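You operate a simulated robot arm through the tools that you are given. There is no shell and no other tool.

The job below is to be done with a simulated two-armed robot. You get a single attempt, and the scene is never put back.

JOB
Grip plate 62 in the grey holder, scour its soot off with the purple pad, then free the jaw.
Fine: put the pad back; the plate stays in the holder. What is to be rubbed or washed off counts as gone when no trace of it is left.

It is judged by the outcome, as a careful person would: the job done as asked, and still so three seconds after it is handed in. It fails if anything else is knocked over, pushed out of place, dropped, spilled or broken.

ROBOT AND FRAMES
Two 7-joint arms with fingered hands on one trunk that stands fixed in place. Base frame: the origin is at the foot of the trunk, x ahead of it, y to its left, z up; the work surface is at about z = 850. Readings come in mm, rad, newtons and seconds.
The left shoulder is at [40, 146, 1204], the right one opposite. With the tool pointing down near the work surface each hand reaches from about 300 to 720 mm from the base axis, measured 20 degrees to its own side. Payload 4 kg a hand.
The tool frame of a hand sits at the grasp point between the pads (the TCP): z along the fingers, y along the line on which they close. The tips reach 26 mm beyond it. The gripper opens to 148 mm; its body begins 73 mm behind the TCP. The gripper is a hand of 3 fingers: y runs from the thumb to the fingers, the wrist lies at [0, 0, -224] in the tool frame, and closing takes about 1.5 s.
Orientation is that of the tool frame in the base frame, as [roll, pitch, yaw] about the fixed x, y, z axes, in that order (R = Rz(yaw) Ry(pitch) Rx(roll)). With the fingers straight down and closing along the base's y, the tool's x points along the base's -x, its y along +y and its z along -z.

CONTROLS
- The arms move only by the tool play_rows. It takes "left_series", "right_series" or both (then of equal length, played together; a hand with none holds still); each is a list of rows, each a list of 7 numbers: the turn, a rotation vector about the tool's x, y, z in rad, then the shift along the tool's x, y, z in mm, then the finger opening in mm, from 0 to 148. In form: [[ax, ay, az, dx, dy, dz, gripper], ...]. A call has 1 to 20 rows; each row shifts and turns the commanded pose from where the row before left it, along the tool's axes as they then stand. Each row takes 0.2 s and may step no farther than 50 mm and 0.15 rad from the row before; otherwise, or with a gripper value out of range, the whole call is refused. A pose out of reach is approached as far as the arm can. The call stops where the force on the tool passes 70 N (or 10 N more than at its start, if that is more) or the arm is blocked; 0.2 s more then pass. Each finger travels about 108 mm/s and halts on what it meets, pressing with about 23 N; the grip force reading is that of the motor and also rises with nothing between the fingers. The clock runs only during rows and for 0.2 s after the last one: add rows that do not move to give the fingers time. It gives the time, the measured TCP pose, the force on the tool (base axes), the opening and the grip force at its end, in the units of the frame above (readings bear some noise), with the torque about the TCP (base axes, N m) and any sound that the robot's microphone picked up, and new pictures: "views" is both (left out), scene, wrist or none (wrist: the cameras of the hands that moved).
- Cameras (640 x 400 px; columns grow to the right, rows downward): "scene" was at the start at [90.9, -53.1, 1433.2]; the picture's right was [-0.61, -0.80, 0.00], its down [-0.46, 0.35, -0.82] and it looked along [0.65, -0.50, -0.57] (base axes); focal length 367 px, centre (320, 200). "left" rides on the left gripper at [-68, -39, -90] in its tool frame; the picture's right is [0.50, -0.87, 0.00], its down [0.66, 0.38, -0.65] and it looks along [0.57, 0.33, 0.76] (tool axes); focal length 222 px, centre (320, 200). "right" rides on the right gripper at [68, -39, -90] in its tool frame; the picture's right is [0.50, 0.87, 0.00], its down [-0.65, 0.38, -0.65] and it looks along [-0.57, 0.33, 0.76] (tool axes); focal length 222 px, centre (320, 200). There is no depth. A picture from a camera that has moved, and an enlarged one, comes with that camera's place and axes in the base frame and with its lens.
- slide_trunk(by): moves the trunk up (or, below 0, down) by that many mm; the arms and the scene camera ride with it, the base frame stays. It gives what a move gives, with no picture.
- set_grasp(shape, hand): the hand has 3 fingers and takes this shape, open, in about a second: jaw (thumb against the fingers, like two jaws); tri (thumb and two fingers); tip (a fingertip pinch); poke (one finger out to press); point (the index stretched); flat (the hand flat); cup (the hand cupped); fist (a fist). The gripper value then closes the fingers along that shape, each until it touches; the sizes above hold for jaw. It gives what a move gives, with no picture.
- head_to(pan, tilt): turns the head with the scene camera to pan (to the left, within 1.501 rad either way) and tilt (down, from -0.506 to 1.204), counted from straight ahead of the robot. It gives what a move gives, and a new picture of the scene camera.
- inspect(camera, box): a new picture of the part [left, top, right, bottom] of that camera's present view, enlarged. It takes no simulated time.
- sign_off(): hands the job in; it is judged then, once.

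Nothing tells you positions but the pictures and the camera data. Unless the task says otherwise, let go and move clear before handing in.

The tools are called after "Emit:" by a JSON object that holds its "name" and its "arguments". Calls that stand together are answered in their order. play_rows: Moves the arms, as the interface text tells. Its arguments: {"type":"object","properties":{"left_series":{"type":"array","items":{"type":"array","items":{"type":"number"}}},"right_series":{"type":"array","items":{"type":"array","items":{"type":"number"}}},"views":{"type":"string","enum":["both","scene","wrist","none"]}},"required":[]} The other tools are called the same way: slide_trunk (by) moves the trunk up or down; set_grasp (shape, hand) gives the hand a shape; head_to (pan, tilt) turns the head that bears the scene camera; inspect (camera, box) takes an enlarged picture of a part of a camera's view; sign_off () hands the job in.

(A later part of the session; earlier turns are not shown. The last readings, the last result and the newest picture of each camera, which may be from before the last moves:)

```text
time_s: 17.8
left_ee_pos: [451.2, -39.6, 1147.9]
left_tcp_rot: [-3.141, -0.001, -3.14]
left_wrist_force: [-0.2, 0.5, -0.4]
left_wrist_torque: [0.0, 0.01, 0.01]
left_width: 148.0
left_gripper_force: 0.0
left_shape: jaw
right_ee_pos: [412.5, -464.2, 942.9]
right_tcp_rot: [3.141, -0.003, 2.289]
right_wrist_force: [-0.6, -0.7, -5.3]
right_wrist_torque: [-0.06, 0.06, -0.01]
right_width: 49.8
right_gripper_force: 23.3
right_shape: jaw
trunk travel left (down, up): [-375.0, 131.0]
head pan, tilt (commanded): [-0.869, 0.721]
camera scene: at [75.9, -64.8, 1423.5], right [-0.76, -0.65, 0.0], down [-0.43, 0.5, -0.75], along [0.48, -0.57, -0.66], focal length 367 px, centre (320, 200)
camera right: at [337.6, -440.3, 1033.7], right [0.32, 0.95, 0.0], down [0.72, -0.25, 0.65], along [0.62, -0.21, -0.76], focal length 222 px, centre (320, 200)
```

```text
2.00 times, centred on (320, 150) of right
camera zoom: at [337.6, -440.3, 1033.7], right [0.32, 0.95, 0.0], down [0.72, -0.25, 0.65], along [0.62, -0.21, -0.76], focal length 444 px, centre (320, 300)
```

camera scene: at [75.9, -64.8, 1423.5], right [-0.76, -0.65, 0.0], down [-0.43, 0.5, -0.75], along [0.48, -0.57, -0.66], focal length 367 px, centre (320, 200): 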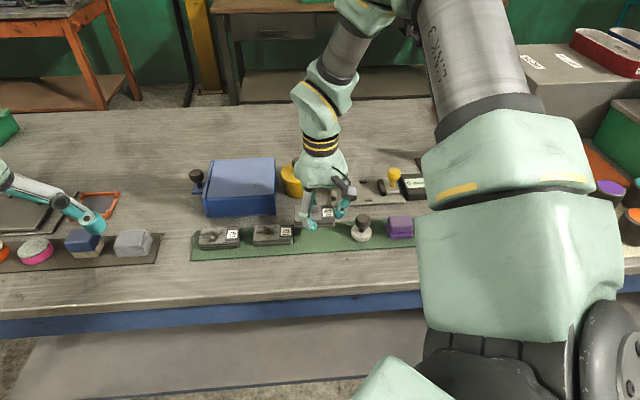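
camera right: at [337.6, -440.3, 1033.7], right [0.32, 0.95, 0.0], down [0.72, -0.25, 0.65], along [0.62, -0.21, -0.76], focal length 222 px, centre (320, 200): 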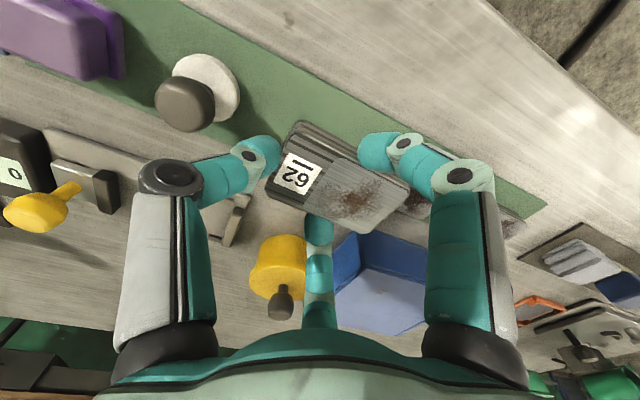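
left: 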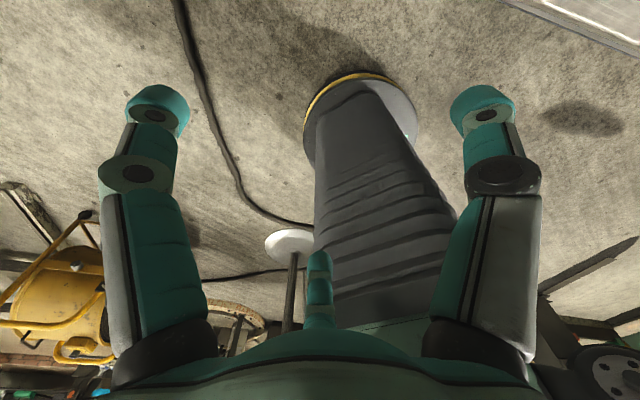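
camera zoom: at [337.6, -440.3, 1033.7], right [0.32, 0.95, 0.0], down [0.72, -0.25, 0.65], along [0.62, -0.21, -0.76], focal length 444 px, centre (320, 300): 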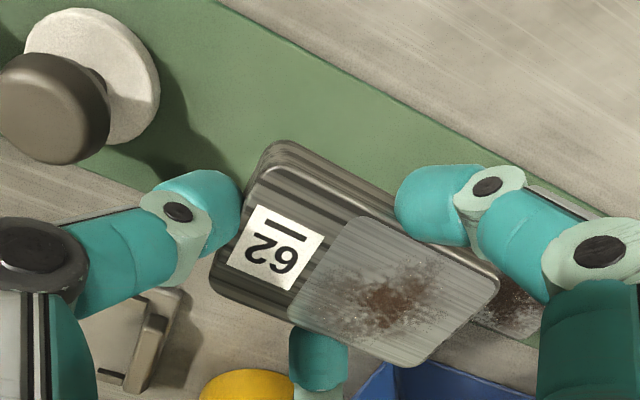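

The plate is lifted squarely and hasn't shifted in the hand. I'll turn it ~4° to match the holder, and carry it over the holder's seat at safe height.

Emit:
{"name": "play_rows", "arguments": {"right_series": [[0, 0, -0.066, 0, 0, -20, 20], [0, 0, 0, -28, -20.3, 0, 20], [0, 0, 0, -28, -20.3, 0, 20], [0, 0, 0, -28, -20.3, 0, 20], [0, 0, 0, -28, -20.3, 0, 20], [0, 0, 0, -28, -20.3, 0, 20], [0, 0, 0, 0, 0, 0, 20]], "views": "both"}}

Emit:
{"name": "inspect", "arguments": {"camera": "scene", "box": [290, 100, 450, 230]}}

Emit:
{"name": "inspect", "arguments": {"camera": "right", "box": [100, 0, 500, 250]}}

```text
time_s: 19.4
left_ee_pos: [450.4, -38.3, 1148.7]
left_tcp_rot: [3.14, 0.001, 3.141]
left_wrist_force: [-0.5, 0.3, -0.6]
left_wrist_torque: [-0.05, 0.01, 0.01]
left_width: 147.7
left_gripper_force: 0.1
left_shape: jaw
right_ee_pos: [437.6, -634.3, 964.7]
right_tcp_rot: [-3.14, 0.0, 2.355]
right_wrist_force: [-0.9, 0.0, -5.3]
right_wrist_torque: [-0.08, 0.04, -0.03]
right_width: 49.2
right_gripper_force: 23.0
right_shape: jaw
trunk travel left (down, up): [-375.0, 131.0]
head pan, tilt (commanded): [-0.869, 0.721]
camera scene: at [75.4, -63.7, 1423.6], right [-0.76, -0.65, 0.0], down [-0.43, 0.5, -0.75], along [0.48, -0.57, -0.66], focal length 367 px, centre (320, 200)
camera right: at [363.1, -615.1, 1054.7], right [0.26, 0.97, 0.0], down [0.73, -0.2, 0.65], along [0.63, -0.17, -0.76], focal length 222 px, centre (320, 200)
```

scene: 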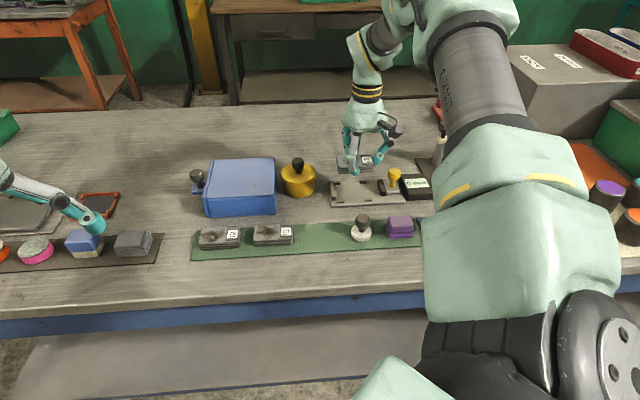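
right: 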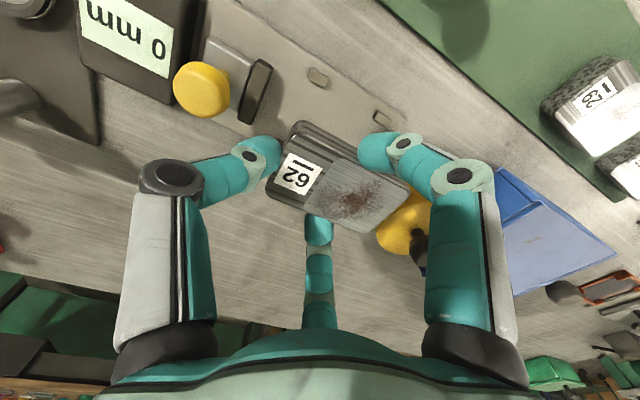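

```text
3.08 times, centred on (370, 165) of scene
camera zoom: at [75.4, -63.7, 1423.6], right [-0.76, -0.65, 0.0], down [-0.43, 0.5, -0.75], along [0.48, -0.57, -0.66], focal length 1130 px, centre (166, 308)
```

zoom: 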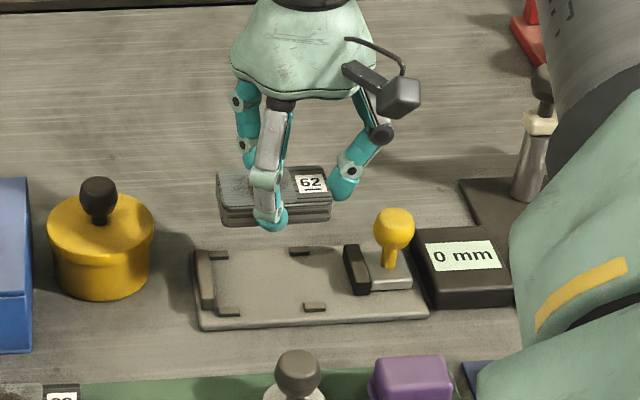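

```text
1.60 times, centred on (300, 125) of right
camera zoom: at [363.1, -615.1, 1054.7], right [0.26, 0.97, 0.0], down [0.73, -0.2, 0.65], along [0.63, -0.17, -0.76], focal length 355 px, centre (352, 320)
```

zoom: 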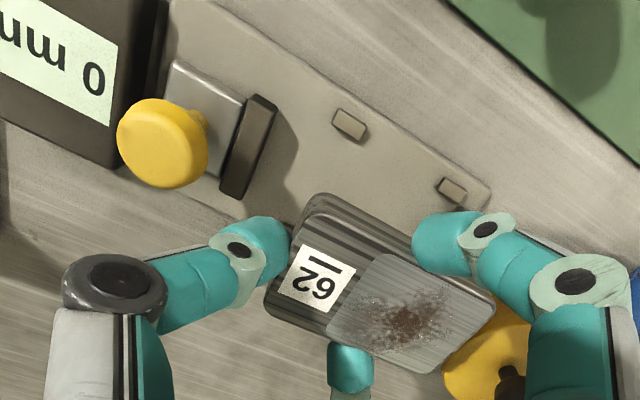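

The plate is over the holder and aligned with it. I nudge it ~3.5 mm deeper across the holder and lower it to just above the jaws, then check.

Emit:
{"name": "play_rows", "arguments": {"right_series": [[0, 0, 0, -3.5, 0, 15, 20], [0, 0, 0, 0, 0, 16, 20], [0, 0, 0, 0, 0, 16, 20], [0, 0, 0, 0, 0, 13, 20], [0, 0, 0, 0, 0, 0, 20]], "views": "wrist"}}

Emit:
{"name": "inspect", "arguments": {"camera": "scene", "box": [320, 130, 430, 215]}}

Emit:
{"name": "inspect", "arguments": {"camera": "right", "box": [150, 30, 470, 230]}}

```text
time_s: 20.6
left_ee_pos: [451.2, -38.2, 1149.0]
left_tcp_rot: [-3.141, 0.001, -3.141]
left_wrist_force: [-0.3, 0.4, 0.7]
left_wrist_torque: [0.01, 0.02, 0.02]
left_width: 148.0
left_gripper_force: 0.0
left_shape: jaw
right_ee_pos: [440.8, -637.1, 903.8]
right_tcp_rot: [-3.141, 0.0, 2.354]
right_wrist_force: [0.0, 0.4, -5.0]
right_wrist_torque: [-0.03, 0.03, -0.01]
right_width: 49.2
right_gripper_force: 23.0
right_shape: jaw
trunk travel left (down, up): [-375.0, 131.0]
head pan, tilt (commanded): [-0.869, 0.721]
camera right: at [364.2, -617.3, 993.4], right [0.26, 0.97, 0.0], down [0.73, -0.2, 0.65], along [0.63, -0.17, -0.76], focal length 222 px, centre (320, 200)
```

right: 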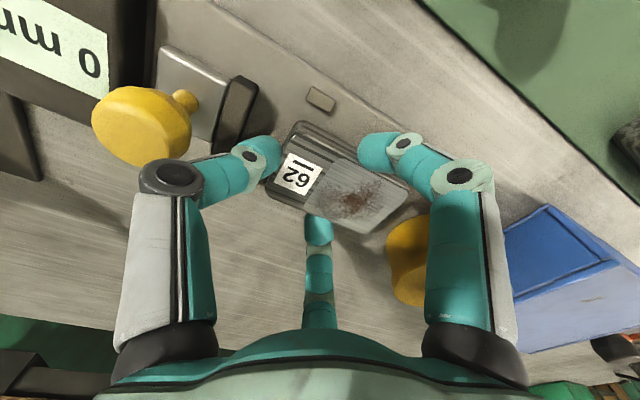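

```text
4.71 times, centred on (375, 172) of scene
camera zoom: at [75.5, -64.4, 1423.6], right [-0.76, -0.65, 0.0], down [-0.43, 0.5, -0.75], along [0.48, -0.57, -0.66], focal length 1727 px, centre (61, 329)
```

zoom: 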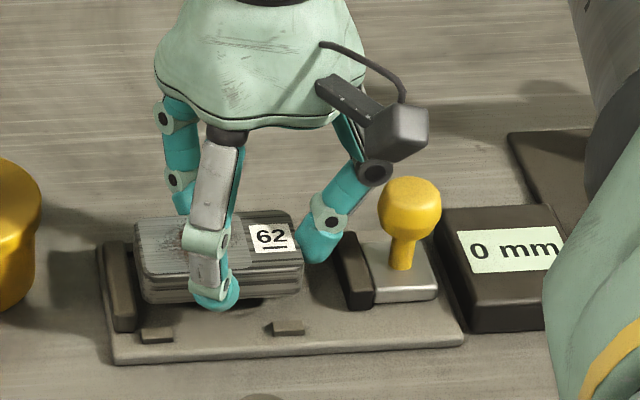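

```text
2.00 times, centred on (310, 130) of right
camera zoom: at [364.2, -617.3, 993.4], right [0.26, 0.97, 0.0], down [0.73, -0.2, 0.65], along [0.63, -0.17, -0.76], focal length 444 px, centre (340, 340)
```

zoom: 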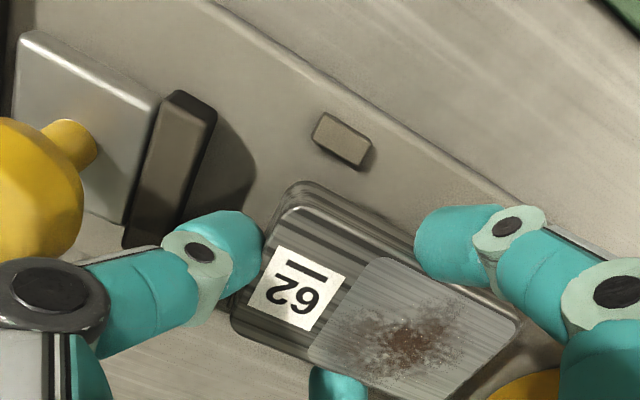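

The plate sits ~15 mm above the seat, with a narrow gap between thumb and movable jaw. I shift 2.5 mm toward the fixed jaw and lower in small steps, watching the force.

Emit:
{"name": "play_rows", "arguments": {"right_series": [[0, 0, 0, 0, 2.5, 4, 20], [0, 0, 0, 0, 0, 4, 20], [0, 0, 0, 0, 0, 3, 20], [0, 0, 0, 0, 0, 0, 20]], "views": "none"}}

Emit:
{"name": "inspect", "arguments": {"camera": "scene", "box": [320, 130, 430, 215]}}

Emit:
{"name": "inspect", "arguments": {"camera": "right", "box": [150, 30, 470, 230]}}

```text
time_s: 21.6
left_ee_pos: [450.1, -40.7, 1148.8]
left_tcp_rot: [3.141, 0.0, 3.141]
left_wrist_force: [0.0, -0.6, 0.3]
left_wrist_torque: [0.02, 0.0, -0.02]
left_width: 148.2
left_gripper_force: 0.0
left_shape: jaw
right_ee_pos: [442.7, -635.4, 892.4]
right_tcp_rot: [3.141, 0.001, 2.354]
right_wrist_force: [-1.7, -1.0, -4.5]
right_wrist_torque: [-0.07, 0.03, -0.02]
right_width: 49.4
right_gripper_force: 22.6
right_shape: jaw
trunk travel left (down, up): [-375.0, 131.0]
head pan, tilt (commanded): [-0.869, 0.721]
```

```text
4.71 times, centred on (375, 172) of scene
camera zoom: at [75.3, -64.8, 1423.5], right [-0.76, -0.65, 0.0], down [-0.43, 0.5, -0.75], along [0.48, -0.57, -0.66], focal length 1727 px, centre (61, 329)
```

zoom: 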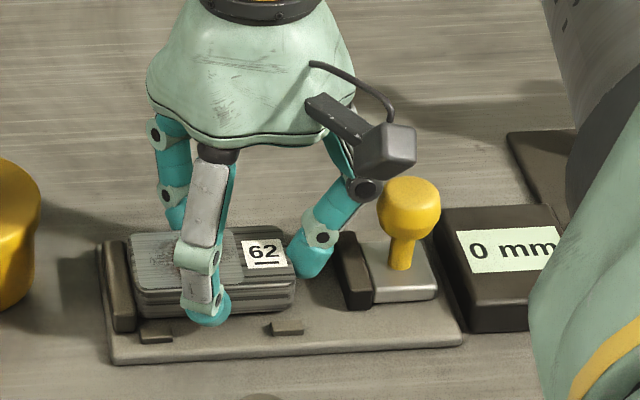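

```text
2.00 times, centred on (310, 130) of right
camera zoom: at [366.9, -615.8, 983.1], right [0.26, 0.97, 0.0], down [0.73, -0.2, 0.65], along [0.63, -0.17, -0.76], focal length 444 px, centre (340, 340)
```

zoom: 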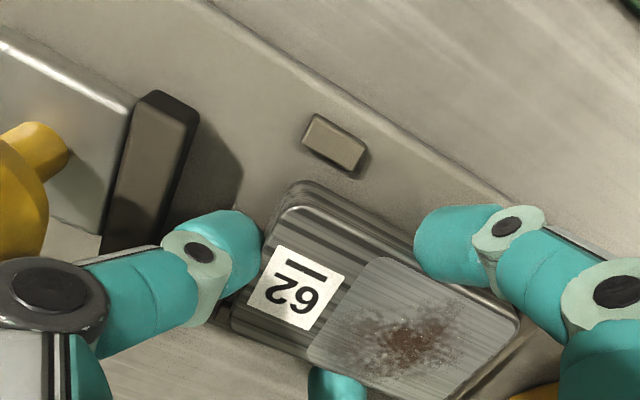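

Clearances look good. I lower a few more millimetres until the plate meets the base.

Emit:
{"name": "play_rows", "arguments": {"right_series": [[0, 0, 0, 0, 0, 1.5, 20], [0, 0, 0, 0, 0, 1.0, 20], [0, 0, 0, 0, 0, 0, 20]], "views": "none"}}

Emit:
{"name": "inspect", "arguments": {"camera": "scene", "box": [330, 150, 420, 210]}}

```text
time_s: 22.4
left_ee_pos: [449.8, -40.3, 1149.0]
left_tcp_rot: [3.141, -0.001, 3.14]
left_wrist_force: [0.1, 0.7, 0.5]
left_wrist_torque: [0.06, 0.04, 0.01]
left_width: 147.9
left_gripper_force: 0.0
left_shape: jaw
right_ee_pos: [442.6, -635.2, 890.6]
right_tcp_rot: [-3.141, 0.0, 2.356]
right_wrist_force: [-1.1, -1.6, -3.6]
right_wrist_torque: [-0.03, 0.02, -0.02]
right_width: 49.7
right_gripper_force: 23.2
right_shape: jaw
trunk travel left (down, up): [-375.0, 131.0]
head pan, tilt (commanded): [-0.869, 0.721]
```

```text
6.67 times, centred on (375, 180) of scene
camera zoom: at [75.4, -64.8, 1423.5], right [-0.76, -0.65, 0.0], down [-0.43, 0.5, -0.75], along [0.48, -0.57, -0.66], focal length 2447 px, centre (-47, 333)
```

zoom: 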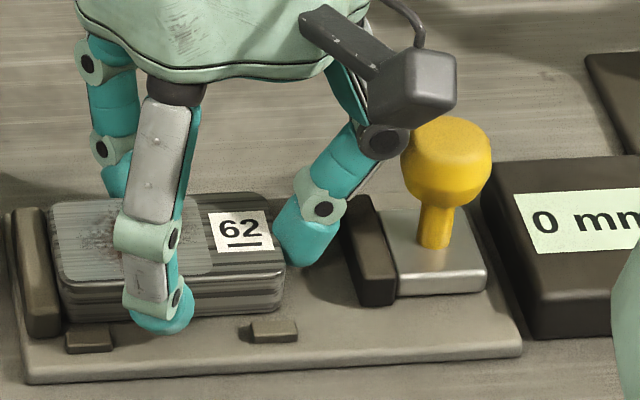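

Still about free-hanging weight. I go down another 2 mm.

Emit:
{"name": "play_rows", "arguments": {"right_series": [[0, 0, 0, 0, 0, 1.0, 20], [0, 0, 0, 0, 0, 1.0, 20], [0, 0, 0, 0, 0, 0, 20]], "views": "none"}}

Emit:
{"name": "inspect", "arguments": {"camera": "scene", "box": [330, 150, 420, 210]}}

```text
time_s: 23.1
left_ee_pos: [450.2, -38.5, 1148.9]
left_tcp_rot: [-3.141, 0.0, 3.141]
left_wrist_force: [-0.4, 0.3, -0.6]
left_wrist_torque: [-0.01, 0.0, 0.01]
left_width: 147.8
left_gripper_force: 0.0
left_shape: jaw
right_ee_pos: [443.1, -635.0, 889.0]
right_tcp_rot: [3.141, 0.001, 2.353]
right_wrist_force: [-2.0, -1.0, -0.4]
right_wrist_torque: [-0.02, 0.02, -0.04]
right_width: 49.2
right_gripper_force: 22.9
right_shape: jaw
trunk travel left (down, up): [-375.0, 131.0]
head pan, tilt (commanded): [-0.869, 0.721]
```

```text
6.67 times, centred on (375, 180) of scene
camera zoom: at [74.9, -64.2, 1423.6], right [-0.76, -0.65, 0.0], down [-0.43, 0.5, -0.75], along [0.48, -0.57, -0.66], focal length 2447 px, centre (-47, 333)
```

zoom: 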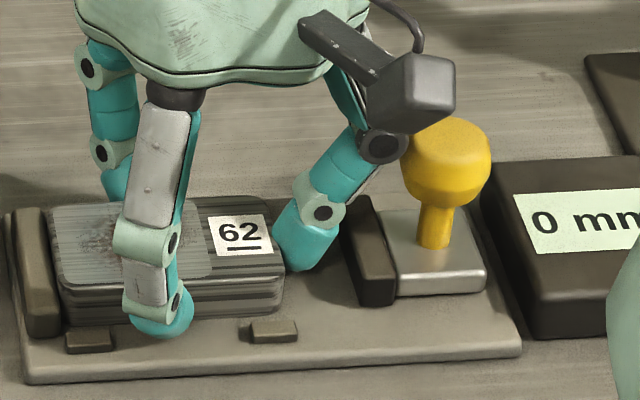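

The plate's weight is now on the holder base. I release with just a small opening and lift straight up.

Emit:
{"name": "play_rows", "arguments": {"right_series": [[0, 0, 0, 0, 0, 0.5, 20], [0, 0, 0, 0, 0, 0, 46], [0, 0, 0, 0, 0, 0, 52], [0, 0, 0, 0, 0, 0, 55.5], [0, 0, 0, 0, 0, 0, 55.5], [0, 0, 0, 0, 0, 0, 55.5]], "views": "none"}}

Emit:
{"name": "inspect", "arguments": {"camera": "scene", "box": [330, 150, 420, 210]}}

Emit:
{"name": "inspect", "arguments": {"camera": "right", "box": [150, 30, 470, 230]}}

```text
time_s: 24.6
left_ee_pos: [450.1, -38.9, 1149.3]
left_tcp_rot: [-3.141, -0.003, 3.142]
left_wrist_force: [-0.8, 0.1, 0.4]
left_wrist_torque: [-0.03, 0.03, -0.02]
left_width: 147.9
left_gripper_force: 0.1
left_shape: jaw
right_ee_pos: [442.8, -635.0, 887.6]
right_tcp_rot: [3.141, -0.001, 2.356]
right_wrist_force: [0.4, 1.4, 0.6]
right_wrist_torque: [-0.04, 0.05, -0.01]
right_width: 55.4
right_gripper_force: 0.0
right_shape: jaw
trunk travel left (down, up): [-375.0, 131.0]
head pan, tilt (commanded): [-0.869, 0.721]
```

```text
6.67 times, centred on (375, 180) of scene
camera zoom: at [75.2, -63.7, 1423.6], right [-0.76, -0.65, 0.0], down [-0.43, 0.5, -0.75], along [0.48, -0.57, -0.66], focal length 2447 px, centre (-47, 333)
```

zoom: 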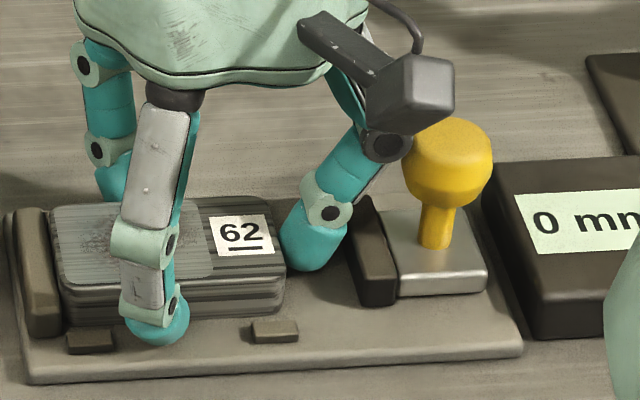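

```text
2.00 times, centred on (310, 130) of right
camera zoom: at [367.5, -615.6, 978.3], right [0.26, 0.97, 0.0], down [0.73, -0.2, 0.65], along [0.63, -0.17, -0.76], focal length 444 px, centre (340, 340)
```

zoom: 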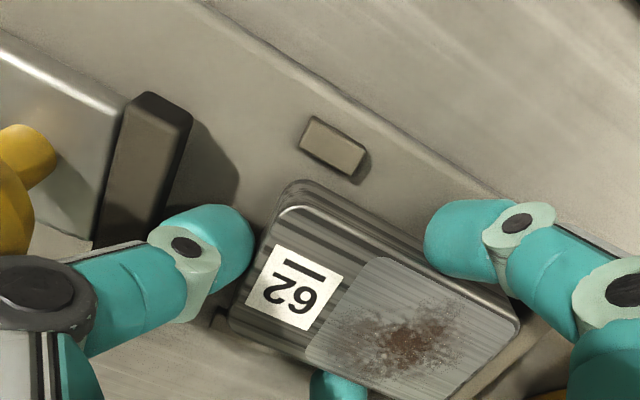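

The plate is free of the fingers and sits against the fixed jaw. I lift straight up and look.

Emit:
{"name": "play_rows", "arguments": {"right_series": [[0, 0, 0, 0, 0, -6, 56], [0, 0, 0, 0, 0, -12, 57], [0, 0, 0, 0, 0, -20, 60], [0, 0, 0, 0, 0, -30, 60], [0, 0, 0, 0, 0, -30, 60], [0, 0, 0, 0, 0, 0, 60]], "views": "both"}}

Emit:
{"name": "inspect", "arguments": {"camera": "scene", "box": [330, 140, 440, 215]}}

Emit:
{"name": "inspect", "arguments": {"camera": "right", "box": [100, 0, 500, 250]}}

```text
time_s: 25.9
left_ee_pos: [449.6, -40.7, 1149.0]
left_tcp_rot: [3.141, 0.001, 3.141]
left_wrist_force: [-0.8, 0.3, -0.2]
left_wrist_torque: [0.0, 0.01, -0.01]
left_width: 147.9
left_gripper_force: 0.0
left_shape: jaw
right_ee_pos: [442.3, -633.3, 985.4]
right_tcp_rot: [-3.141, 0.0, 2.354]
right_wrist_force: [-0.3, -0.1, -0.4]
right_wrist_torque: [0.03, 0.02, 0.0]
right_width: 59.7
right_gripper_force: 0.0
right_shape: jaw
trunk travel left (down, up): [-375.0, 131.0]
head pan, tilt (commanded): [-0.869, 0.721]
camera scene: at [75.5, -64.4, 1423.5], right [-0.76, -0.65, 0.0], down [-0.43, 0.5, -0.75], along [0.48, -0.57, -0.66], focal length 367 px, centre (320, 200)
camera right: at [366.4, -613.8, 1075.1], right [0.26, 0.97, 0.0], down [0.73, -0.2, 0.65], along [0.63, -0.17, -0.76], focal length 222 px, centre (320, 200)
```

scene: 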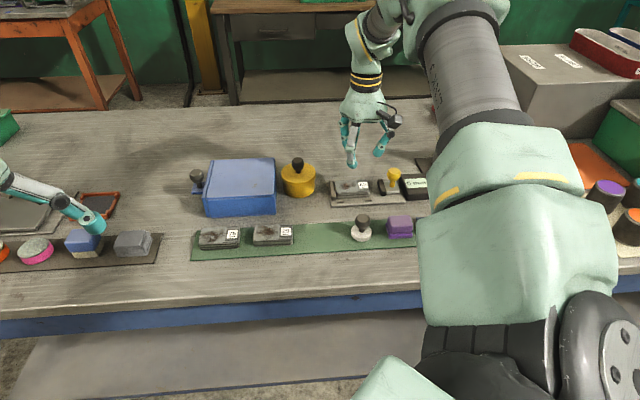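
right: 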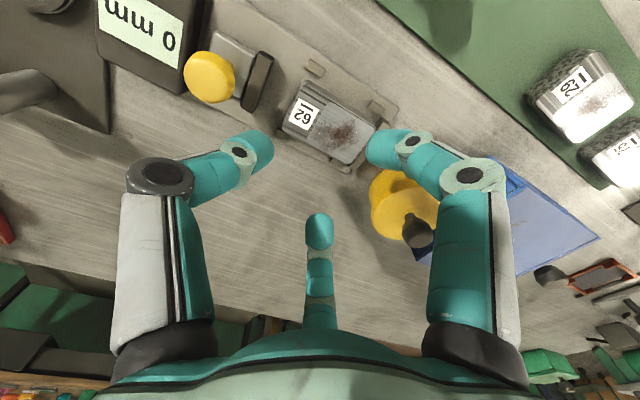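

```text
5.33 times, centred on (385, 178) of scene
camera zoom: at [75.5, -64.4, 1423.5], right [-0.76, -0.65, 0.0], down [-0.43, 0.5, -0.75], along [0.48, -0.57, -0.66], focal length 1958 px, centre (-27, 320)
```

zoom: 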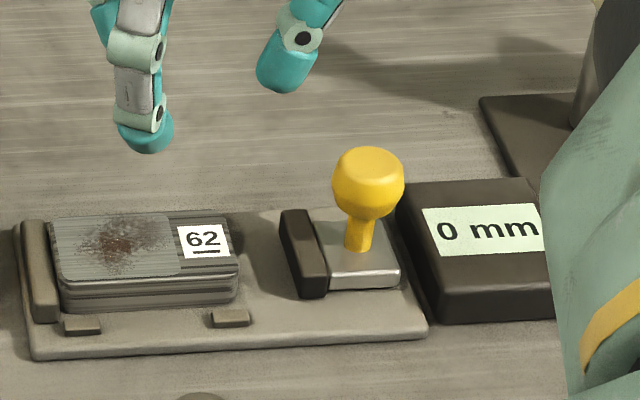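

```text
1.60 times, centred on (300, 125) of right
camera zoom: at [366.4, -613.8, 1075.1], right [0.26, 0.97, 0.0], down [0.73, -0.2, 0.65], along [0.63, -0.17, -0.76], focal length 355 px, centre (352, 320)
```

zoom: 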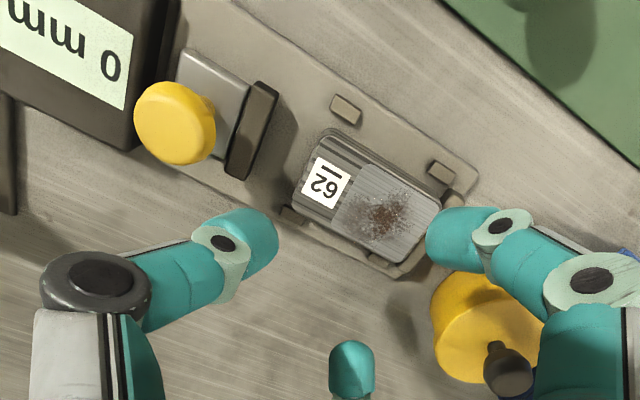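

The plate sits well in the seat. The knob of the movable jaw appears at about (380, -692) with its ball near z = 907; I move the open hand over it to grip it and slide the jaw toward the plate.

Emit:
{"name": "play_rows", "arguments": {"right_series": [[0, 0, 0, 1.1, -42.6, 0, 62], [0, 0, 0, 1.1, -42.6, 0, 62], [0, 0, 0, 0, 0, 0, 62], [0, 0, 0, 0, 0, 0, 62]], "views": "wrist"}}

Emit:
{"name": "inspect", "arguments": {"camera": "scene", "box": [330, 100, 470, 215]}}

Emit:
{"name": "inspect", "arguments": {"camera": "right", "box": [180, 60, 460, 260]}}

```text
time_s: 26.9
left_ee_pos: [449.6, -39.4, 1149.7]
left_tcp_rot: [3.141, 0.001, -3.141]
left_wrist_force: [0.7, -0.1, -0.2]
left_wrist_torque: [0.04, -0.01, -0.01]
left_width: 147.8
left_gripper_force: 0.1
left_shape: jaw
right_ee_pos: [378.9, -691.3, 986.7]
right_tcp_rot: [-3.141, 0.0, 2.355]
right_wrist_force: [-0.3, 0.2, -0.1]
right_wrist_torque: [0.01, 0.01, -0.03]
right_width: 61.9
right_gripper_force: 0.2
right_shape: jaw
trunk travel left (down, up): [-375.0, 131.0]
head pan, tilt (commanded): [-0.869, 0.721]
camera right: at [303.7, -671.8, 1076.3], right [0.26, 0.97, 0.0], down [0.73, -0.2, 0.65], along [0.63, -0.17, -0.76], focal length 222 px, centre (320, 200)
```

right: 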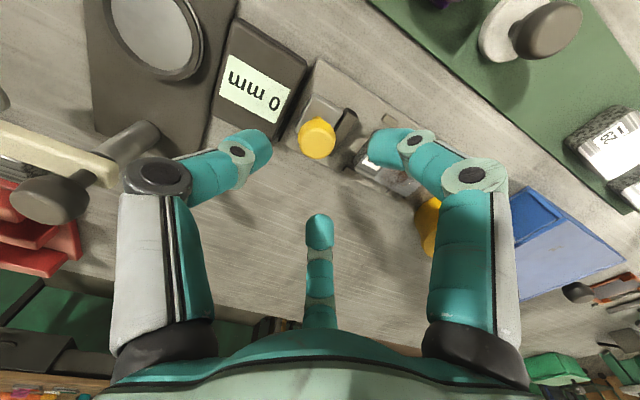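

```text
3.48 times, centred on (400, 158) of scene
camera zoom: at [75.0, -64.0, 1423.6], right [-0.76, -0.65, 0.0], down [-0.43, 0.5, -0.75], along [0.48, -0.57, -0.66], focal length 1277 px, centre (42, 348)
```

zoom: 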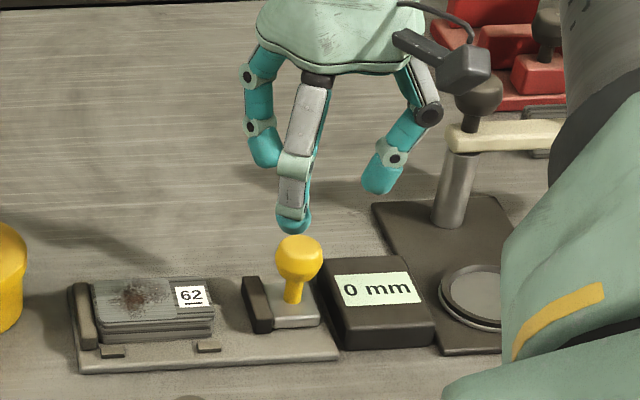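

```text
2.00 times, centred on (320, 160) of right
camera zoom: at [303.7, -671.8, 1076.3], right [0.26, 0.97, 0.0], down [0.73, -0.2, 0.65], along [0.63, -0.17, -0.76], focal length 444 px, centre (320, 280)
```

zoom: 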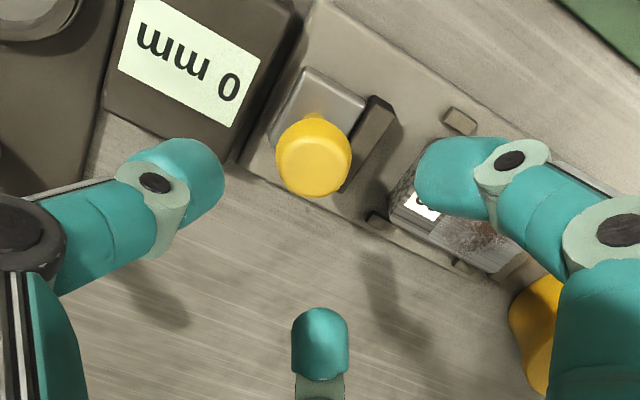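

The knob is right under the hand, off by ~3 mm. I correct and descend around it.

Emit:
{"name": "play_rows", "arguments": {"right_series": [[0, 0, 0, -2.5, -1.0, 15, 62], [0, 0, 0, 0, 0, 16, 62], [0, 0, 0, 0, 0, 15, 62], [0, 0, 0, 0, 0, 15, 62], [0, 0, 0, 0, 0, 0, 62]], "views": "wrist"}}

Emit:
{"name": "inspect", "arguments": {"camera": "scene", "box": [340, 120, 450, 210]}}

Emit:
{"name": "inspect", "arguments": {"camera": "right", "box": [180, 60, 460, 260]}}

```text
time_s: 28.1
left_ee_pos: [449.5, -39.5, 1148.6]
left_tcp_rot: [3.141, 0.0, -3.141]
left_wrist_force: [-0.6, -0.8, -0.2]
left_wrist_torque: [-0.02, -0.02, 0.01]
left_width: 148.1
left_gripper_force: 0.1
left_shape: jaw
right_ee_pos: [382.2, -696.0, 926.0]
right_tcp_rot: [-3.141, 0.0, 2.355]
right_wrist_force: [-0.4, 0.5, 0.2]
right_wrist_torque: [-0.02, -0.01, 0.0]
right_width: 61.8
right_gripper_force: 0.0
right_shape: jaw
trunk travel left (down, up): [-375.0, 131.0]
head pan, tilt (commanded): [-0.869, 0.721]
camera right: at [306.5, -676.4, 1016.0], right [0.26, 0.97, 0.0], down [0.73, -0.2, 0.65], along [0.63, -0.17, -0.76], focal length 222 px, centre (320, 200)
```

right: 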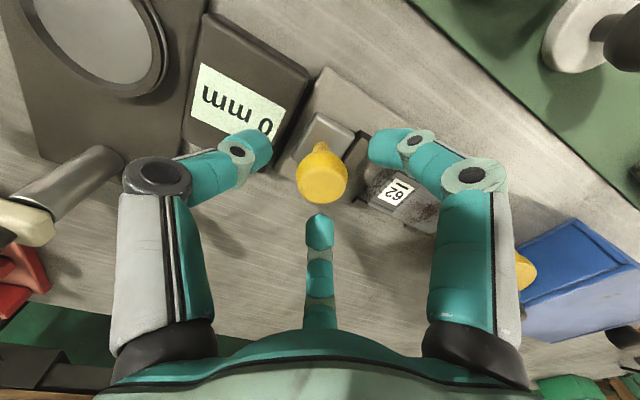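

```text
4.44 times, centred on (395, 165) of scene
camera zoom: at [74.9, -63.8, 1423.6], right [-0.76, -0.65, 0.0], down [-0.43, 0.5, -0.75], along [0.48, -0.57, -0.66], focal length 1631 px, centre (-13, 356)
```

zoom: 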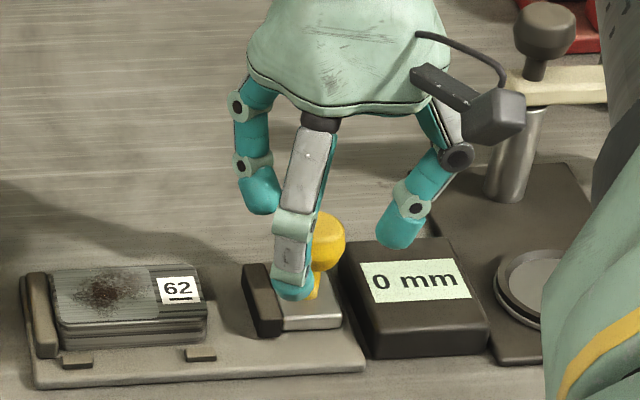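

```text
2.00 times, centred on (320, 160) of right
camera zoom: at [306.5, -676.4, 1016.0], right [0.26, 0.97, 0.0], down [0.73, -0.2, 0.65], along [0.63, -0.17, -0.76], focal length 444 px, centre (320, 280)
```

zoom: 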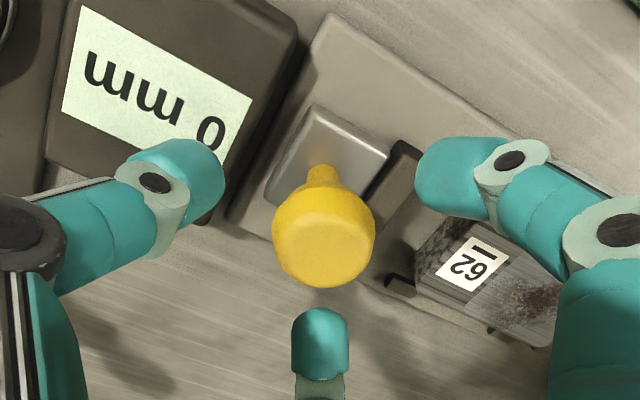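

The hand is centred on the knob. I close the fingers on it.

Emit:
{"name": "play_rows", "arguments": {"right_series": [[0, 0, 0, 0, 0, 0, 45], [0, 0, 0, 0, 0, 0, 35], [0, 0, 0, 0, 0, 0, 25], [0, 0, 0, 0, 0, 0, 15], [0, 0, 0, 0, 0, 0, 15], [0, 0, 0, 0, 0, 0, 15]], "views": "none"}}

Emit:
{"name": "inspect", "arguments": {"camera": "scene", "box": [340, 120, 450, 210]}}

Emit:
{"name": "inspect", "arguments": {"camera": "right", "box": [180, 60, 460, 260]}}

```text
time_s: 29.6
left_ee_pos: [450.5, -39.2, 1147.6]
left_tcp_rot: [-3.141, -0.001, 3.142]
left_wrist_force: [-0.3, -0.1, -0.7]
left_wrist_torque: [0.02, 0.01, 0.01]
left_width: 148.1
left_gripper_force: 0.1
left_shape: jaw
right_ee_pos: [382.4, -696.4, 926.0]
right_tcp_rot: [-3.141, 0.0, 2.354]
right_wrist_force: [0.1, -1.1, -1.6]
right_wrist_torque: [-0.04, 0.01, 0.09]
right_width: 25.5
right_gripper_force: 23.0
right_shape: jaw
trunk travel left (down, up): [-375.0, 131.0]
head pan, tilt (commanded): [-0.869, 0.721]
```

```text
4.44 times, centred on (395, 165) of scene
camera zoom: at [75.3, -64.5, 1423.5], right [-0.76, -0.65, 0.0], down [-0.43, 0.5, -0.75], along [0.48, -0.57, -0.66], focal length 1631 px, centre (-13, 356)
```

zoom: 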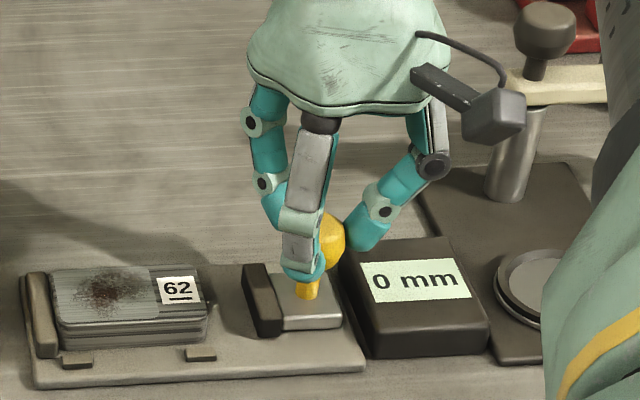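

```text
2.00 times, centred on (320, 160) of right
camera zoom: at [306.7, -676.9, 1015.6], right [0.26, 0.97, 0.0], down [0.73, -0.2, 0.65], along [0.63, -0.17, -0.76], focal length 444 px, centre (320, 280)
```

zoom: 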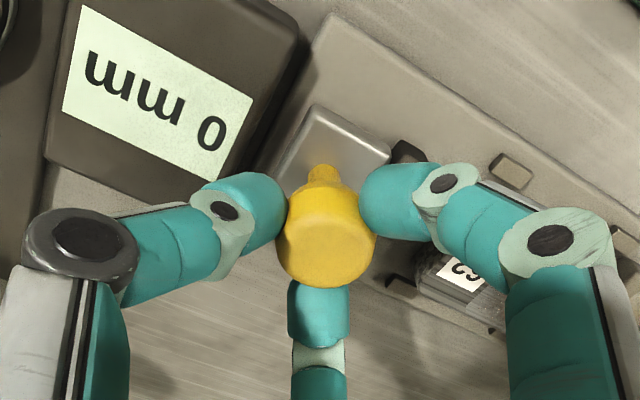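

The knob is held at 25 mm. I try sliding it 6 mm toward the plate (tool +y) and watch force and display.

Emit:
{"name": "play_rows", "arguments": {"right_series": [[0, 0, 0, 0, 2, 0, 15], [0, 0, 0, 0, 2, 0, 15], [0, 0, 0, 0, 2, 0, 15], [0, 0, 0, 0, 0, 0, 15]], "views": "none"}}

Emit:
{"name": "inspect", "arguments": {"camera": "scene", "box": [340, 120, 450, 210]}}

Emit:
{"name": "inspect", "arguments": {"camera": "right", "box": [180, 60, 460, 260]}}

```text
time_s: 30.6
left_ee_pos: [449.8, -39.6, 1148.5]
left_tcp_rot: [-3.141, -0.001, 3.14]
left_wrist_force: [-0.6, 0.0, 1.2]
left_wrist_torque: [0.03, -0.03, 0.02]
left_width: 147.9
left_gripper_force: 0.1
left_shape: jaw
right_ee_pos: [386.7, -692.4, 925.9]
right_tcp_rot: [-3.142, 0.0, 2.356]
right_wrist_force: [-0.3, -0.7, -1.2]
right_wrist_torque: [0.02, 0.05, 0.03]
right_width: 25.3
right_gripper_force: 22.8
right_shape: jaw
trunk travel left (down, up): [-375.0, 131.0]
head pan, tilt (commanded): [-0.869, 0.721]
```

```text
4.44 times, centred on (395, 165) of scene
camera zoom: at [75.1, -64.2, 1423.6], right [-0.76, -0.65, 0.0], down [-0.43, 0.5, -0.75], along [0.48, -0.57, -0.66], focal length 1631 px, centre (-13, 356)
```

zoom: 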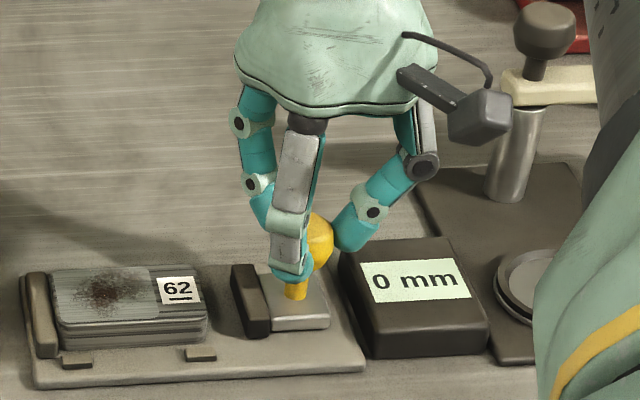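

```text
2.00 times, centred on (320, 160) of right
camera zoom: at [311.1, -672.7, 1015.5], right [0.26, 0.97, 0.0], down [0.73, -0.2, 0.65], along [0.63, -0.17, -0.76], focal length 444 px, centre (320, 280)
```

zoom: 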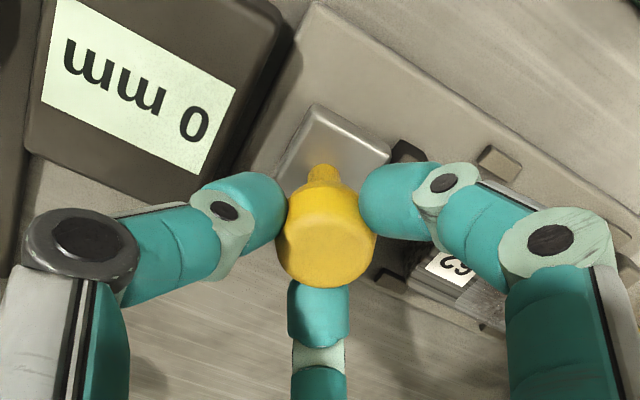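

The jaw slides freely with the knob; the "0 mm" display belongs to another device. I continue toward the plate.

Emit:
{"name": "play_rows", "arguments": {"right_series": [[0, 0, 0, 0, 4, 0, 15], [0, 0, 0, 0, 4, 0, 15], [0, 0, 0, 0, 4, 0, 15], [0, 0, 0, 0, 2, 0, 15], [0, 0, 0, 0, 0, 0, 15]], "views": "none"}}

Emit:
{"name": "inspect", "arguments": {"camera": "scene", "box": [330, 140, 430, 210]}}

```text
time_s: 31.8
left_ee_pos: [451.8, -40.0, 1149.7]
left_tcp_rot: [-3.141, 0.0, 3.141]
left_wrist_force: [1.0, 0.4, -0.1]
left_wrist_torque: [-0.02, -0.02, 0.01]
left_width: 147.7
left_gripper_force: 0.1
left_shape: jaw
right_ee_pos: [396.8, -682.0, 925.8]
right_tcp_rot: [3.141, 0.001, 2.357]
right_wrist_force: [0.4, -0.4, -1.1]
right_wrist_torque: [-0.03, 0.04, 0.06]
right_width: 25.3
right_gripper_force: 22.7
right_shape: jaw
trunk travel left (down, up): [-375.0, 131.0]
head pan, tilt (commanded): [-0.869, 0.721]
```

```text
5.71 times, centred on (380, 175) of scene
camera zoom: at [75.4, -64.3, 1423.6], right [-0.76, -0.65, 0.0], down [-0.43, 0.5, -0.75], along [0.48, -0.57, -0.66], focal length 2098 px, centre (-23, 343)
```

zoom: 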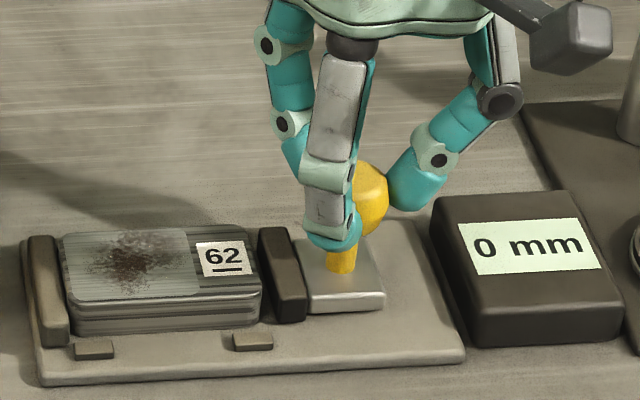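

The jaw is now 2–4 mm from the plate. I advance in 1 mm steps watching the push-back.

Emit:
{"name": "play_rows", "arguments": {"right_series": [[0, 0, 0, 0, 1, 0, 15], [0, 0, 0, 0, 1, 0, 15], [0, 0, 0, 0, 1, 0, 15], [0, 0, 0, 0, 1, 0, 15], [0, 0, 0, 0, 0, 0, 15]], "views": "none"}}

Emit:
{"name": "inspect", "arguments": {"camera": "scene", "box": [330, 150, 410, 210]}}

```text
time_s: 33.0
left_ee_pos: [449.7, -39.0, 1149.0]
left_tcp_rot: [-3.141, -0.001, 3.141]
left_wrist_force: [-0.8, -0.4, 0.3]
left_wrist_torque: [0.03, 0.02, 0.01]
left_width: 148.0
left_gripper_force: 0.1
left_shape: jaw
right_ee_pos: [400.0, -679.6, 925.4]
right_tcp_rot: [-3.14, 0.001, 2.357]
right_wrist_force: [1.3, -0.3, -2.1]
right_wrist_torque: [0.04, -0.04, 0.06]
right_width: 25.2
right_gripper_force: 22.6
right_shape: jaw
trunk travel left (down, up): [-375.0, 131.0]
head pan, tilt (commanded): [-0.869, 0.721]
```

```text
6.67 times, centred on (370, 180) of scene
camera zoom: at [75.8, -64.2, 1423.5], right [-0.76, -0.65, 0.0], down [-0.43, 0.5, -0.75], along [0.48, -0.57, -0.66], focal length 2447 px, centre (-13, 333)
```

zoom: 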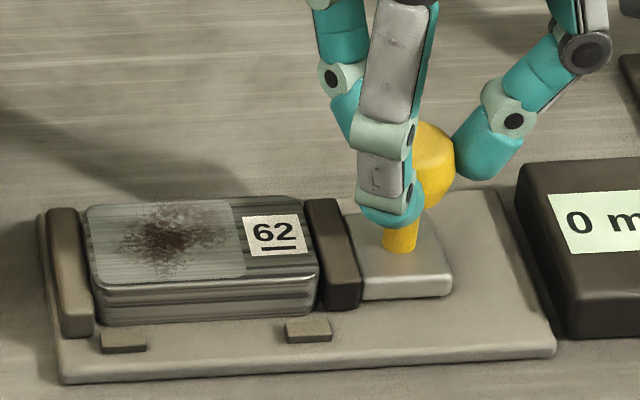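

It is touching or nearly so on the right, with a small gap at the fixed jaw. I keep going in 1 mm steps.

Emit:
{"name": "play_rows", "arguments": {"right_series": [[0, 0, 0, 0, 1, 0, 15], [0, 0, 0, 0, 1, 0, 15], [0, 0, 0, 0, 0, 0, 15]], "views": "none"}}

Emit:
{"name": "inspect", "arguments": {"camera": "scene", "box": [330, 150, 410, 210]}}

```text
time_s: 33.8
left_ee_pos: [450.7, -39.8, 1149.2]
left_tcp_rot: [-3.141, -0.002, -3.141]
left_wrist_force: [-0.5, 0.2, -0.6]
left_wrist_torque: [-0.01, -0.02, 0.0]
left_width: 147.7
left_gripper_force: 0.1
left_shape: jaw
right_ee_pos: [399.6, -679.1, 925.0]
right_tcp_rot: [-3.141, 0.0, 2.355]
right_wrist_force: [-2.0, -3.5, -0.7]
right_wrist_torque: [-0.05, 0.07, 0.07]
right_width: 25.3
right_gripper_force: 23.6
right_shape: jaw
trunk travel left (down, up): [-375.0, 131.0]
head pan, tilt (commanded): [-0.869, 0.721]
```

```text
6.67 times, centred on (370, 180) of scene
camera zoom: at [74.7, -64.7, 1423.6], right [-0.76, -0.65, 0.0], down [-0.43, 0.5, -0.75], along [0.48, -0.57, -0.66], focal length 2447 px, centre (-13, 333)
```

zoom: 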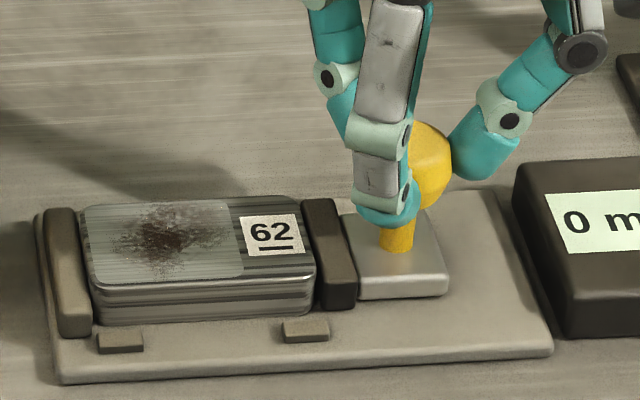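

Resistance begins (about 4 N). I push a little more to seat the clamp firmly.

Emit:
{"name": "play_rows", "arguments": {"right_series": [[0, 0, 0, 0, 1.5, 0, 15], [0, 0, 0, 0, 1.5, 0, 15], [0, 0, 0, 0, 0, 0, 15]], "views": "none"}}

Emit:
{"name": "inspect", "arguments": {"camera": "scene", "box": [330, 150, 410, 210]}}

```text
time_s: 34.5
left_ee_pos: [449.0, -41.0, 1149.7]
left_tcp_rot: [3.14, 0.0, 3.14]
left_wrist_force: [-0.5, -0.1, -0.4]
left_wrist_torque: [-0.02, 0.0, -0.02]
left_width: 148.1
left_gripper_force: 0.1
left_shape: jaw
right_ee_pos: [401.3, -677.4, 925.9]
right_tcp_rot: [-3.141, 0.001, 2.354]
right_wrist_force: [-6.5, -8.3, 3.1]
right_wrist_torque: [-0.19, 0.16, 0.08]
right_width: 25.6
right_gripper_force: 23.1
right_shape: jaw
trunk travel left (down, up): [-375.0, 131.0]
head pan, tilt (commanded): [-0.869, 0.721]
```

```text
6.67 times, centred on (370, 180) of scene
camera zoom: at [73.6, -65.1, 1423.6], right [-0.76, -0.64, 0.0], down [-0.42, 0.51, -0.75], along [0.48, -0.57, -0.66], focal length 2447 px, centre (-13, 333)
```

zoom: 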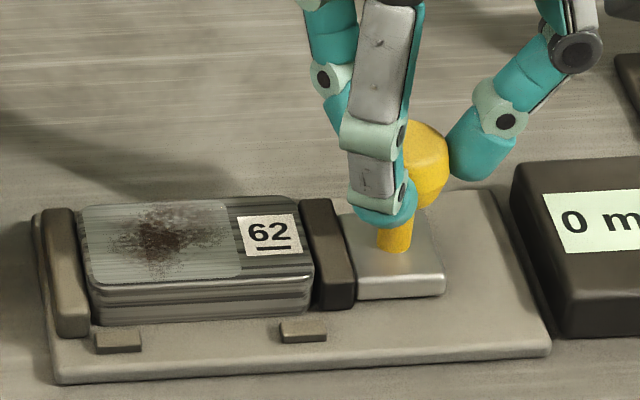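

About 10 N of squeeze now. I press a bit further to make the clamp firm, listening for any latch.

Emit:
{"name": "play_rows", "arguments": {"right_series": [[0, 0, 0, 0, 1.5, 0, 15], [0, 0, 0, 0, 1.5, 0, 15], [0, 0, 0, 0, 1.5, 0, 15], [0, 0, 0, 0, 0, 0, 15]], "views": "none"}}

Emit:
{"name": "inspect", "arguments": {"camera": "scene", "box": [330, 150, 410, 210]}}

```text
time_s: 35.5
left_ee_pos: [448.6, -40.6, 1149.4]
left_tcp_rot: [3.139, 0.001, -3.141]
left_wrist_force: [-0.6, -1.0, -0.3]
left_wrist_torque: [-0.01, -0.01, -0.02]
left_width: 147.7
left_gripper_force: 0.0
left_shape: jaw
right_ee_pos: [403.0, -675.4, 926.2]
right_tcp_rot: [3.141, 0.002, 2.357]
right_wrist_force: [-11.4, -17.1, 5.9]
right_wrist_torque: [-0.43, 0.35, 0.15]
right_width: 26.5
right_gripper_force: 23.2
right_shape: jaw
trunk travel left (down, up): [-375.0, 131.0]
head pan, tilt (commanded): [-0.869, 0.721]
```

```text
6.67 times, centred on (370, 180) of scene
camera zoom: at [72.6, -66.2, 1423.6], right [-0.76, -0.64, 0.0], down [-0.42, 0.51, -0.75], along [0.49, -0.57, -0.66], focal length 2447 px, centre (-13, 333)
```

zoom: 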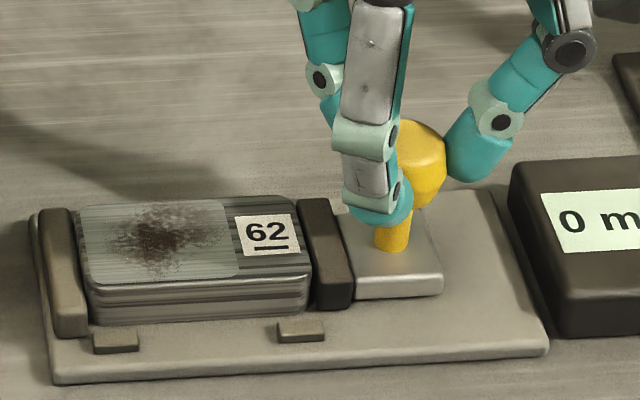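

About 20 N of squeeze and both jaws are against the plate. I let go of the knob and rise, then see whether the jaw stays.

Emit:
{"name": "play_rows", "arguments": {"right_series": [[0, 0, 0, 0, 0, 0, 30], [0, 0, 0, 0, -1, 0, 40], [0, 0, 0, 0, -1, 0, 50], [0, 0, 0, 0, -1, 0, 60], [0, 0, 0, 0, 0, 0, 62], [0, 0, 0, 0, 0, 0, 62], [0, 0, 0, 0, 0, -20, 62], [0, 0, 0, 0, 0, -30, 62], [0, 0, 0, 0, 0, -20, 62], [0, 0, 0, 0, 0, 0, 62]], "views": "both"}}

Emit:
{"name": "inspect", "arguments": {"camera": "scene", "box": [330, 150, 410, 210]}}

Emit:
{"name": "inspect", "arguments": {"camera": "right", "box": [150, 0, 510, 225]}}

```text
time_s: 37.8
left_ee_pos: [449.5, -38.9, 1148.1]
left_tcp_rot: [3.141, 0.0, 3.141]
left_wrist_force: [0.2, 0.2, -0.4]
left_wrist_torque: [0.01, 0.01, 0.0]
left_width: 148.0
left_gripper_force: 0.1
left_shape: jaw
right_ee_pos: [402.8, -675.4, 996.3]
right_tcp_rot: [3.142, -0.001, 2.356]
right_wrist_force: [0.5, 0.2, 0.2]
right_wrist_torque: [0.01, 0.0, -0.03]
right_width: 61.6
right_gripper_force: 0.0
right_shape: jaw
trunk travel left (down, up): [-375.0, 131.0]
head pan, tilt (commanded): [-0.869, 0.721]
camera scene: at [75.3, -64.2, 1423.6], right [-0.76, -0.65, 0.0], down [-0.43, 0.5, -0.75], along [0.48, -0.57, -0.66], focal length 367 px, centre (320, 200)
camera right: at [327.0, -655.3, 1086.1], right [0.26, 0.97, 0.0], down [0.73, -0.2, 0.65], along [0.63, -0.17, -0.76], focal length 222 px, centre (320, 200)
```

scene: 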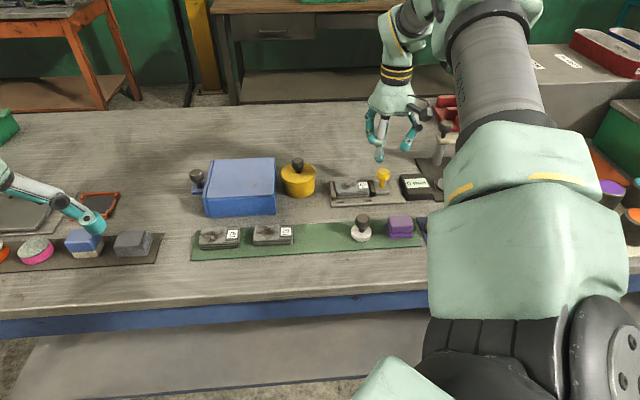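
right: 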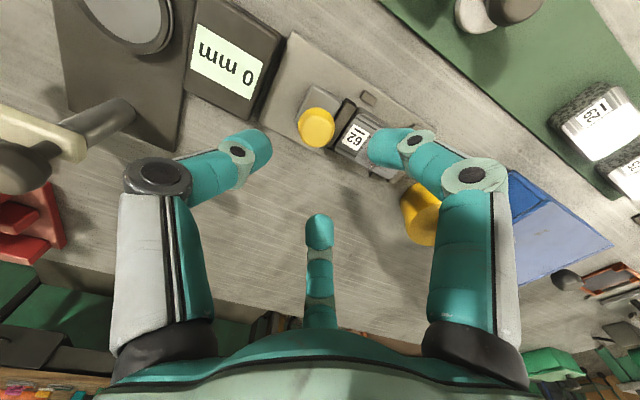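

```text
6.67 times, centred on (370, 180) of scene
camera zoom: at [75.3, -64.2, 1423.6], right [-0.76, -0.65, 0.0], down [-0.43, 0.5, -0.75], along [0.48, -0.57, -0.66], focal length 2447 px, centre (-13, 333)
```

zoom: 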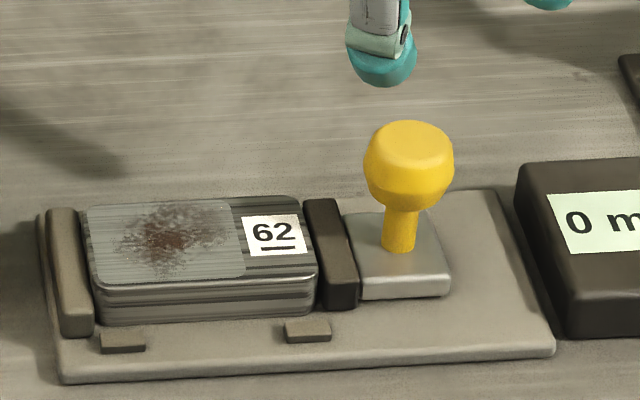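

```text
1.78 times, centred on (330, 112) of right
camera zoom: at [327.0, -655.3, 1086.1], right [0.26, 0.97, 0.0], down [0.73, -0.2, 0.65], along [0.63, -0.17, -0.76], focal length 395 px, centre (302, 356)
```

zoom: 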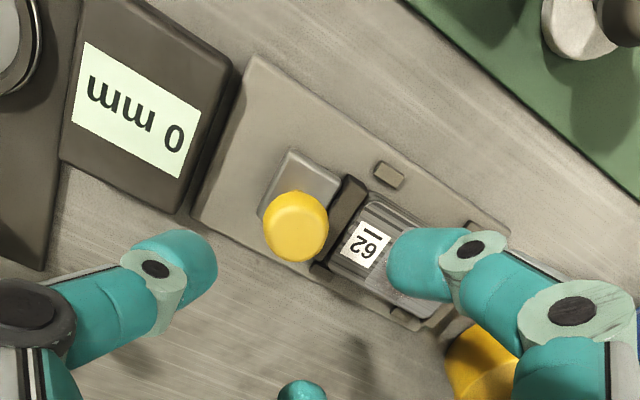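

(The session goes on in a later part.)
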